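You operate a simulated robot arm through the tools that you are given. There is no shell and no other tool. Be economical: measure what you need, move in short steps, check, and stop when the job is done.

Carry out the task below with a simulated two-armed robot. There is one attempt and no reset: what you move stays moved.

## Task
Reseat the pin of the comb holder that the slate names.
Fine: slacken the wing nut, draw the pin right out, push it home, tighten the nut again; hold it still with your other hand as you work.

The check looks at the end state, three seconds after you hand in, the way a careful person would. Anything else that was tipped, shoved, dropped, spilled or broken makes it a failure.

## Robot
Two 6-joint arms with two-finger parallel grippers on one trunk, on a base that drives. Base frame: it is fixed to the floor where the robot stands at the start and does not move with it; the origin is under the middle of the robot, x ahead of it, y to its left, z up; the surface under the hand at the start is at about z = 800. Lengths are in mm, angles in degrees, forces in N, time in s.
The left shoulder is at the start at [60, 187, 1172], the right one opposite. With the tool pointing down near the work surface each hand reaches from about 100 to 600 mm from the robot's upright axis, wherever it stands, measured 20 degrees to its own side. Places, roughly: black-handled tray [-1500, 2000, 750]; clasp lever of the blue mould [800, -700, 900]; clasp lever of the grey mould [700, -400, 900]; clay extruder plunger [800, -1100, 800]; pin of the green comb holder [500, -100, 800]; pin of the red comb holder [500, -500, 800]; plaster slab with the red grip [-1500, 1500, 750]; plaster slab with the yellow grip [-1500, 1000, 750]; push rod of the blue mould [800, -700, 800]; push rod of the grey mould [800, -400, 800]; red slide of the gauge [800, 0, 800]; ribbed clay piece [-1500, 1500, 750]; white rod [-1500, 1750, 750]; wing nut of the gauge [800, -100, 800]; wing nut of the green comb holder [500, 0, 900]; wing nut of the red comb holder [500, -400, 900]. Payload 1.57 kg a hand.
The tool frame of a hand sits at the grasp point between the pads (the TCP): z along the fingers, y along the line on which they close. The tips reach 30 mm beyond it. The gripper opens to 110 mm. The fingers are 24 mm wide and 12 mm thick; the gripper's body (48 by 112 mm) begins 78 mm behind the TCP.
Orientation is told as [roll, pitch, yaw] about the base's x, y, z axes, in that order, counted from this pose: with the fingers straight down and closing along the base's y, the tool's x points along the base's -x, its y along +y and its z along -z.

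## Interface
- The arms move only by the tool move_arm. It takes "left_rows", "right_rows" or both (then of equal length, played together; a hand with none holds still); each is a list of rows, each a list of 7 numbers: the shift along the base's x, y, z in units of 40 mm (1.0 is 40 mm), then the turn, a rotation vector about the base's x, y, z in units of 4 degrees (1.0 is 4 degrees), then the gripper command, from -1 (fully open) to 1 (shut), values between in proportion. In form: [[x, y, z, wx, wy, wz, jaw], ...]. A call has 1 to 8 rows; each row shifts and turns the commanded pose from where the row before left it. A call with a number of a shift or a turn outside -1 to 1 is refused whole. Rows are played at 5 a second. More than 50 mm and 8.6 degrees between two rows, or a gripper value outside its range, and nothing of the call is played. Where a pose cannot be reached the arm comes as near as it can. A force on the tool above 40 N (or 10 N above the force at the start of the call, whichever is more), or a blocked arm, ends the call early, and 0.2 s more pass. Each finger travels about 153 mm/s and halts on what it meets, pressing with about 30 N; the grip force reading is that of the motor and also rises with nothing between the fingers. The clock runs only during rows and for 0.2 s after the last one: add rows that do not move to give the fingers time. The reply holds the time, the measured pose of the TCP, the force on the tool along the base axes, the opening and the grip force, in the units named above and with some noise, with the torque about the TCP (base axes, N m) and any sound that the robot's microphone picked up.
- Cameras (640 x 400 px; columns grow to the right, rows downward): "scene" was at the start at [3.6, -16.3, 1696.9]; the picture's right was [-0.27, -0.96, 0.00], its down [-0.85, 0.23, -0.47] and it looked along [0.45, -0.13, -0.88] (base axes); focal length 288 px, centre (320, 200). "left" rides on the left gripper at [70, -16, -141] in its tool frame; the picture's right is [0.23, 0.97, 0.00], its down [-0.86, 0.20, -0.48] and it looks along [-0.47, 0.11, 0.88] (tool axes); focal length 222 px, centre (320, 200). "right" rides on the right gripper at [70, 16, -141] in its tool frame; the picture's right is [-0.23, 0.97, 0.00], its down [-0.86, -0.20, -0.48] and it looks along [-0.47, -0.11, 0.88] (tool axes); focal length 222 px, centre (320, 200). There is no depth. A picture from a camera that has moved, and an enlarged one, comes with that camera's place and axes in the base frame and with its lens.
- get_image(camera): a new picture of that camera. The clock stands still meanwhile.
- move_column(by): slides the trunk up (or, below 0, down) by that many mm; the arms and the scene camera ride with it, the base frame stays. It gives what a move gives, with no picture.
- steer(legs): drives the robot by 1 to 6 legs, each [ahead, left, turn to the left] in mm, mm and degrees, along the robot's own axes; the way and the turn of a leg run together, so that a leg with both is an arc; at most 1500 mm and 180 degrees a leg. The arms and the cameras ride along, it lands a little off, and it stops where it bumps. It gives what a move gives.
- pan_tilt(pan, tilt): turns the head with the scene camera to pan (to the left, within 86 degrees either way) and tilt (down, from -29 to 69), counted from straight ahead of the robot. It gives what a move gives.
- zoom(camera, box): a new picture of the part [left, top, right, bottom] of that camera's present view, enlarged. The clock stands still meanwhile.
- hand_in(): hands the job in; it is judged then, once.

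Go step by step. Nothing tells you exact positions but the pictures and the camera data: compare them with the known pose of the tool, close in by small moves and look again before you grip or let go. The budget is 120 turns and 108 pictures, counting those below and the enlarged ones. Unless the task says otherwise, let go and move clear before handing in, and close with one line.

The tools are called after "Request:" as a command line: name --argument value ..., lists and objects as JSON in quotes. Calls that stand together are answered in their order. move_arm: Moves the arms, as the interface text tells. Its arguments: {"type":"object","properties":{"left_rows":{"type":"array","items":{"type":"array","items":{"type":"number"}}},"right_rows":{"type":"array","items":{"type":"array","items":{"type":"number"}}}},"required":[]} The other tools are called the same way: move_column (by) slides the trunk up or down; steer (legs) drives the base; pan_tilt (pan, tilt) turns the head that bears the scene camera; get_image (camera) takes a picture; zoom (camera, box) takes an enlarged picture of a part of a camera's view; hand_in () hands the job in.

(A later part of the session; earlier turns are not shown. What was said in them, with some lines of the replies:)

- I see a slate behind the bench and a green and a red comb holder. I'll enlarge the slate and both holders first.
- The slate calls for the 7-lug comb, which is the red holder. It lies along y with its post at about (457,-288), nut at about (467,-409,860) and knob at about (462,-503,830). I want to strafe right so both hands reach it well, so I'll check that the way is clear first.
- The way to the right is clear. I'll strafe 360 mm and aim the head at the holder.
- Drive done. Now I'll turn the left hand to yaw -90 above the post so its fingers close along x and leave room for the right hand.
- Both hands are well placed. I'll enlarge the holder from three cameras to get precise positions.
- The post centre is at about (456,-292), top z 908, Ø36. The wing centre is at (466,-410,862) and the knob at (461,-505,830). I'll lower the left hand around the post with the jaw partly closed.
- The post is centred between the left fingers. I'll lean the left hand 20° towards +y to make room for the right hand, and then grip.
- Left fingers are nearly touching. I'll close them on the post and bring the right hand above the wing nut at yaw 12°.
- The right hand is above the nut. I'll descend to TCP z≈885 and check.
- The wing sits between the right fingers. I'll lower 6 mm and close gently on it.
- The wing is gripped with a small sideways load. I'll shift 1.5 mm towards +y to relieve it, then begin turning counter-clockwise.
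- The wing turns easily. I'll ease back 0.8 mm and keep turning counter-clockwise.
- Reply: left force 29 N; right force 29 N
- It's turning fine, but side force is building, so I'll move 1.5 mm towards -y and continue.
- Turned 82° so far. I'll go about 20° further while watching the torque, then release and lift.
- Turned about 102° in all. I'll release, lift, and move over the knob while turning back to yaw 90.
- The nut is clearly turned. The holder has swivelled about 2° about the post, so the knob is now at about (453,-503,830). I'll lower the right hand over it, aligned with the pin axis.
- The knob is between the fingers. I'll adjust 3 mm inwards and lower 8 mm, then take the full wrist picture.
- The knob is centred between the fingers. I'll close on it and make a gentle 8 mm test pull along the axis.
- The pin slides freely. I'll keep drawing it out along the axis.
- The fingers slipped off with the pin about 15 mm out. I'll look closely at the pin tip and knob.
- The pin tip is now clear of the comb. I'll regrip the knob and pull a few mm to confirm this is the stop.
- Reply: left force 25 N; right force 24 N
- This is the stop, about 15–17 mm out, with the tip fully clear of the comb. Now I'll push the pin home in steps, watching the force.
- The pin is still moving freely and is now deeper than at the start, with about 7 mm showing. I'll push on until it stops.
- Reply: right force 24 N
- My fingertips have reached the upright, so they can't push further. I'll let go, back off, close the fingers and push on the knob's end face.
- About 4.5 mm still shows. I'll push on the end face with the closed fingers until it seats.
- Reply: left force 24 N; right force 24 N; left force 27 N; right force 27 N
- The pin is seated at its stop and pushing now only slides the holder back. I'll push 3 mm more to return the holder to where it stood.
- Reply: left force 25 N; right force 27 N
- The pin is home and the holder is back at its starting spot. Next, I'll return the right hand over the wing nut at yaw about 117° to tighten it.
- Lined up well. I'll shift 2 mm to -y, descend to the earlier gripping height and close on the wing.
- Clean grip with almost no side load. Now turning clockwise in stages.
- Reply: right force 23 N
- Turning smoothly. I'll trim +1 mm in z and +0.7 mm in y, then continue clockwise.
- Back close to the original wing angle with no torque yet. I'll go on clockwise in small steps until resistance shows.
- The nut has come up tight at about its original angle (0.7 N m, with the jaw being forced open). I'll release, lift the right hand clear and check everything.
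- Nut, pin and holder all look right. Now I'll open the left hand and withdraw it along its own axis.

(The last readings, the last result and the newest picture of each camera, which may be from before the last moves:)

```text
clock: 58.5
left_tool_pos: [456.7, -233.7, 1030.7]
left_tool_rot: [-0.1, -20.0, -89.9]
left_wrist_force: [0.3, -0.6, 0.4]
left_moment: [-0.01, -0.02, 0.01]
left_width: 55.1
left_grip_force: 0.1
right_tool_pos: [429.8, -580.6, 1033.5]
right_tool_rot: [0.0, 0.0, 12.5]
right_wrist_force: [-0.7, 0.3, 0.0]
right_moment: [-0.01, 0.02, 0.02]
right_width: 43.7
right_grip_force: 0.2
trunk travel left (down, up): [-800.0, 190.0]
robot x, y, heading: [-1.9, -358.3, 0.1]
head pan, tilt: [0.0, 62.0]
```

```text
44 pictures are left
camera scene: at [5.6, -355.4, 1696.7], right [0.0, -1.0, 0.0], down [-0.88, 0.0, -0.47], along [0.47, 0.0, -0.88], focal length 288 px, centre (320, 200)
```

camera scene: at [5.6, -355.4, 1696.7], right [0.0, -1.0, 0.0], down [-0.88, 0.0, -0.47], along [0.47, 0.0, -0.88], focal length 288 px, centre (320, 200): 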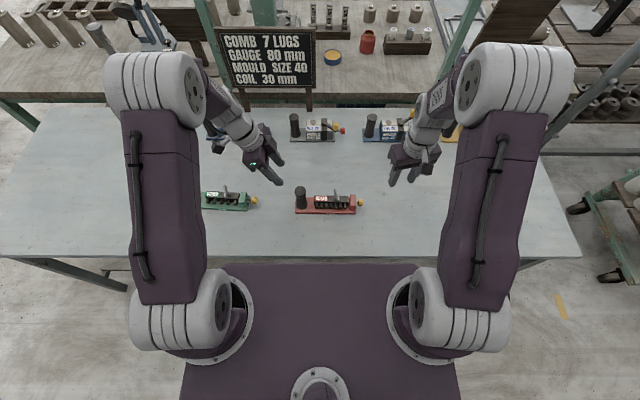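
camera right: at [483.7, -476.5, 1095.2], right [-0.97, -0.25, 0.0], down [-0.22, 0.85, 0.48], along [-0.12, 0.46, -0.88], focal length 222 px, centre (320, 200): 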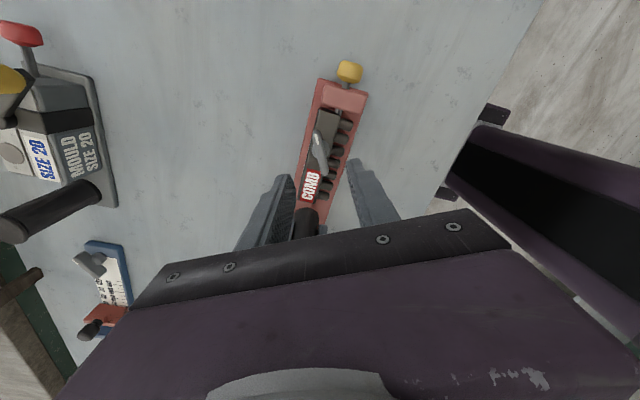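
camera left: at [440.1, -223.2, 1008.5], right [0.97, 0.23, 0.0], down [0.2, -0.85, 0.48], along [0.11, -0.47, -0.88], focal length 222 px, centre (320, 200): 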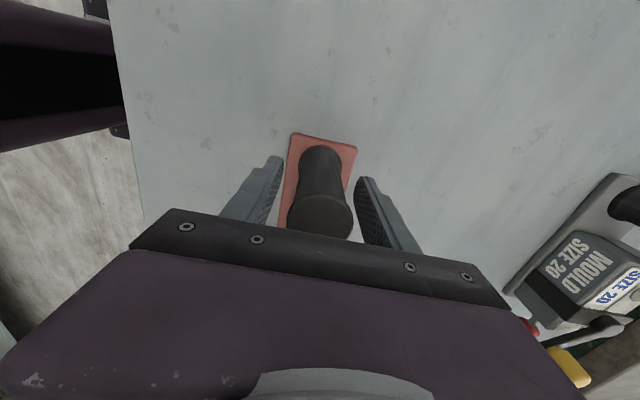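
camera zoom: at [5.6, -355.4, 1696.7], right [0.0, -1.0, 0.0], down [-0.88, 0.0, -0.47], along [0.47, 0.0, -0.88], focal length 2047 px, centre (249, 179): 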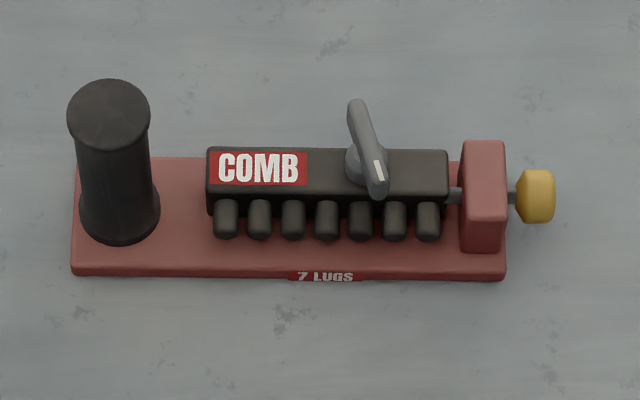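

Both hands are clear. The red holder stands within about 1–2 mm of its starting place, the pin is at its stop and the nut is tight, so I'm handing in.

Request:
hand_in

```text
The job is handed in.
```

I reseated the pin of the red 7-lug comb holder: I slackened the nut, drew the pin out to its stop, pushed it home, and tightened the nut to its original angle. The holder slipped about 5 mm in my left hand while I was pulling the pin. I pushed it back to within 1–2 mm of its starting place, though it still sits about 1° off.
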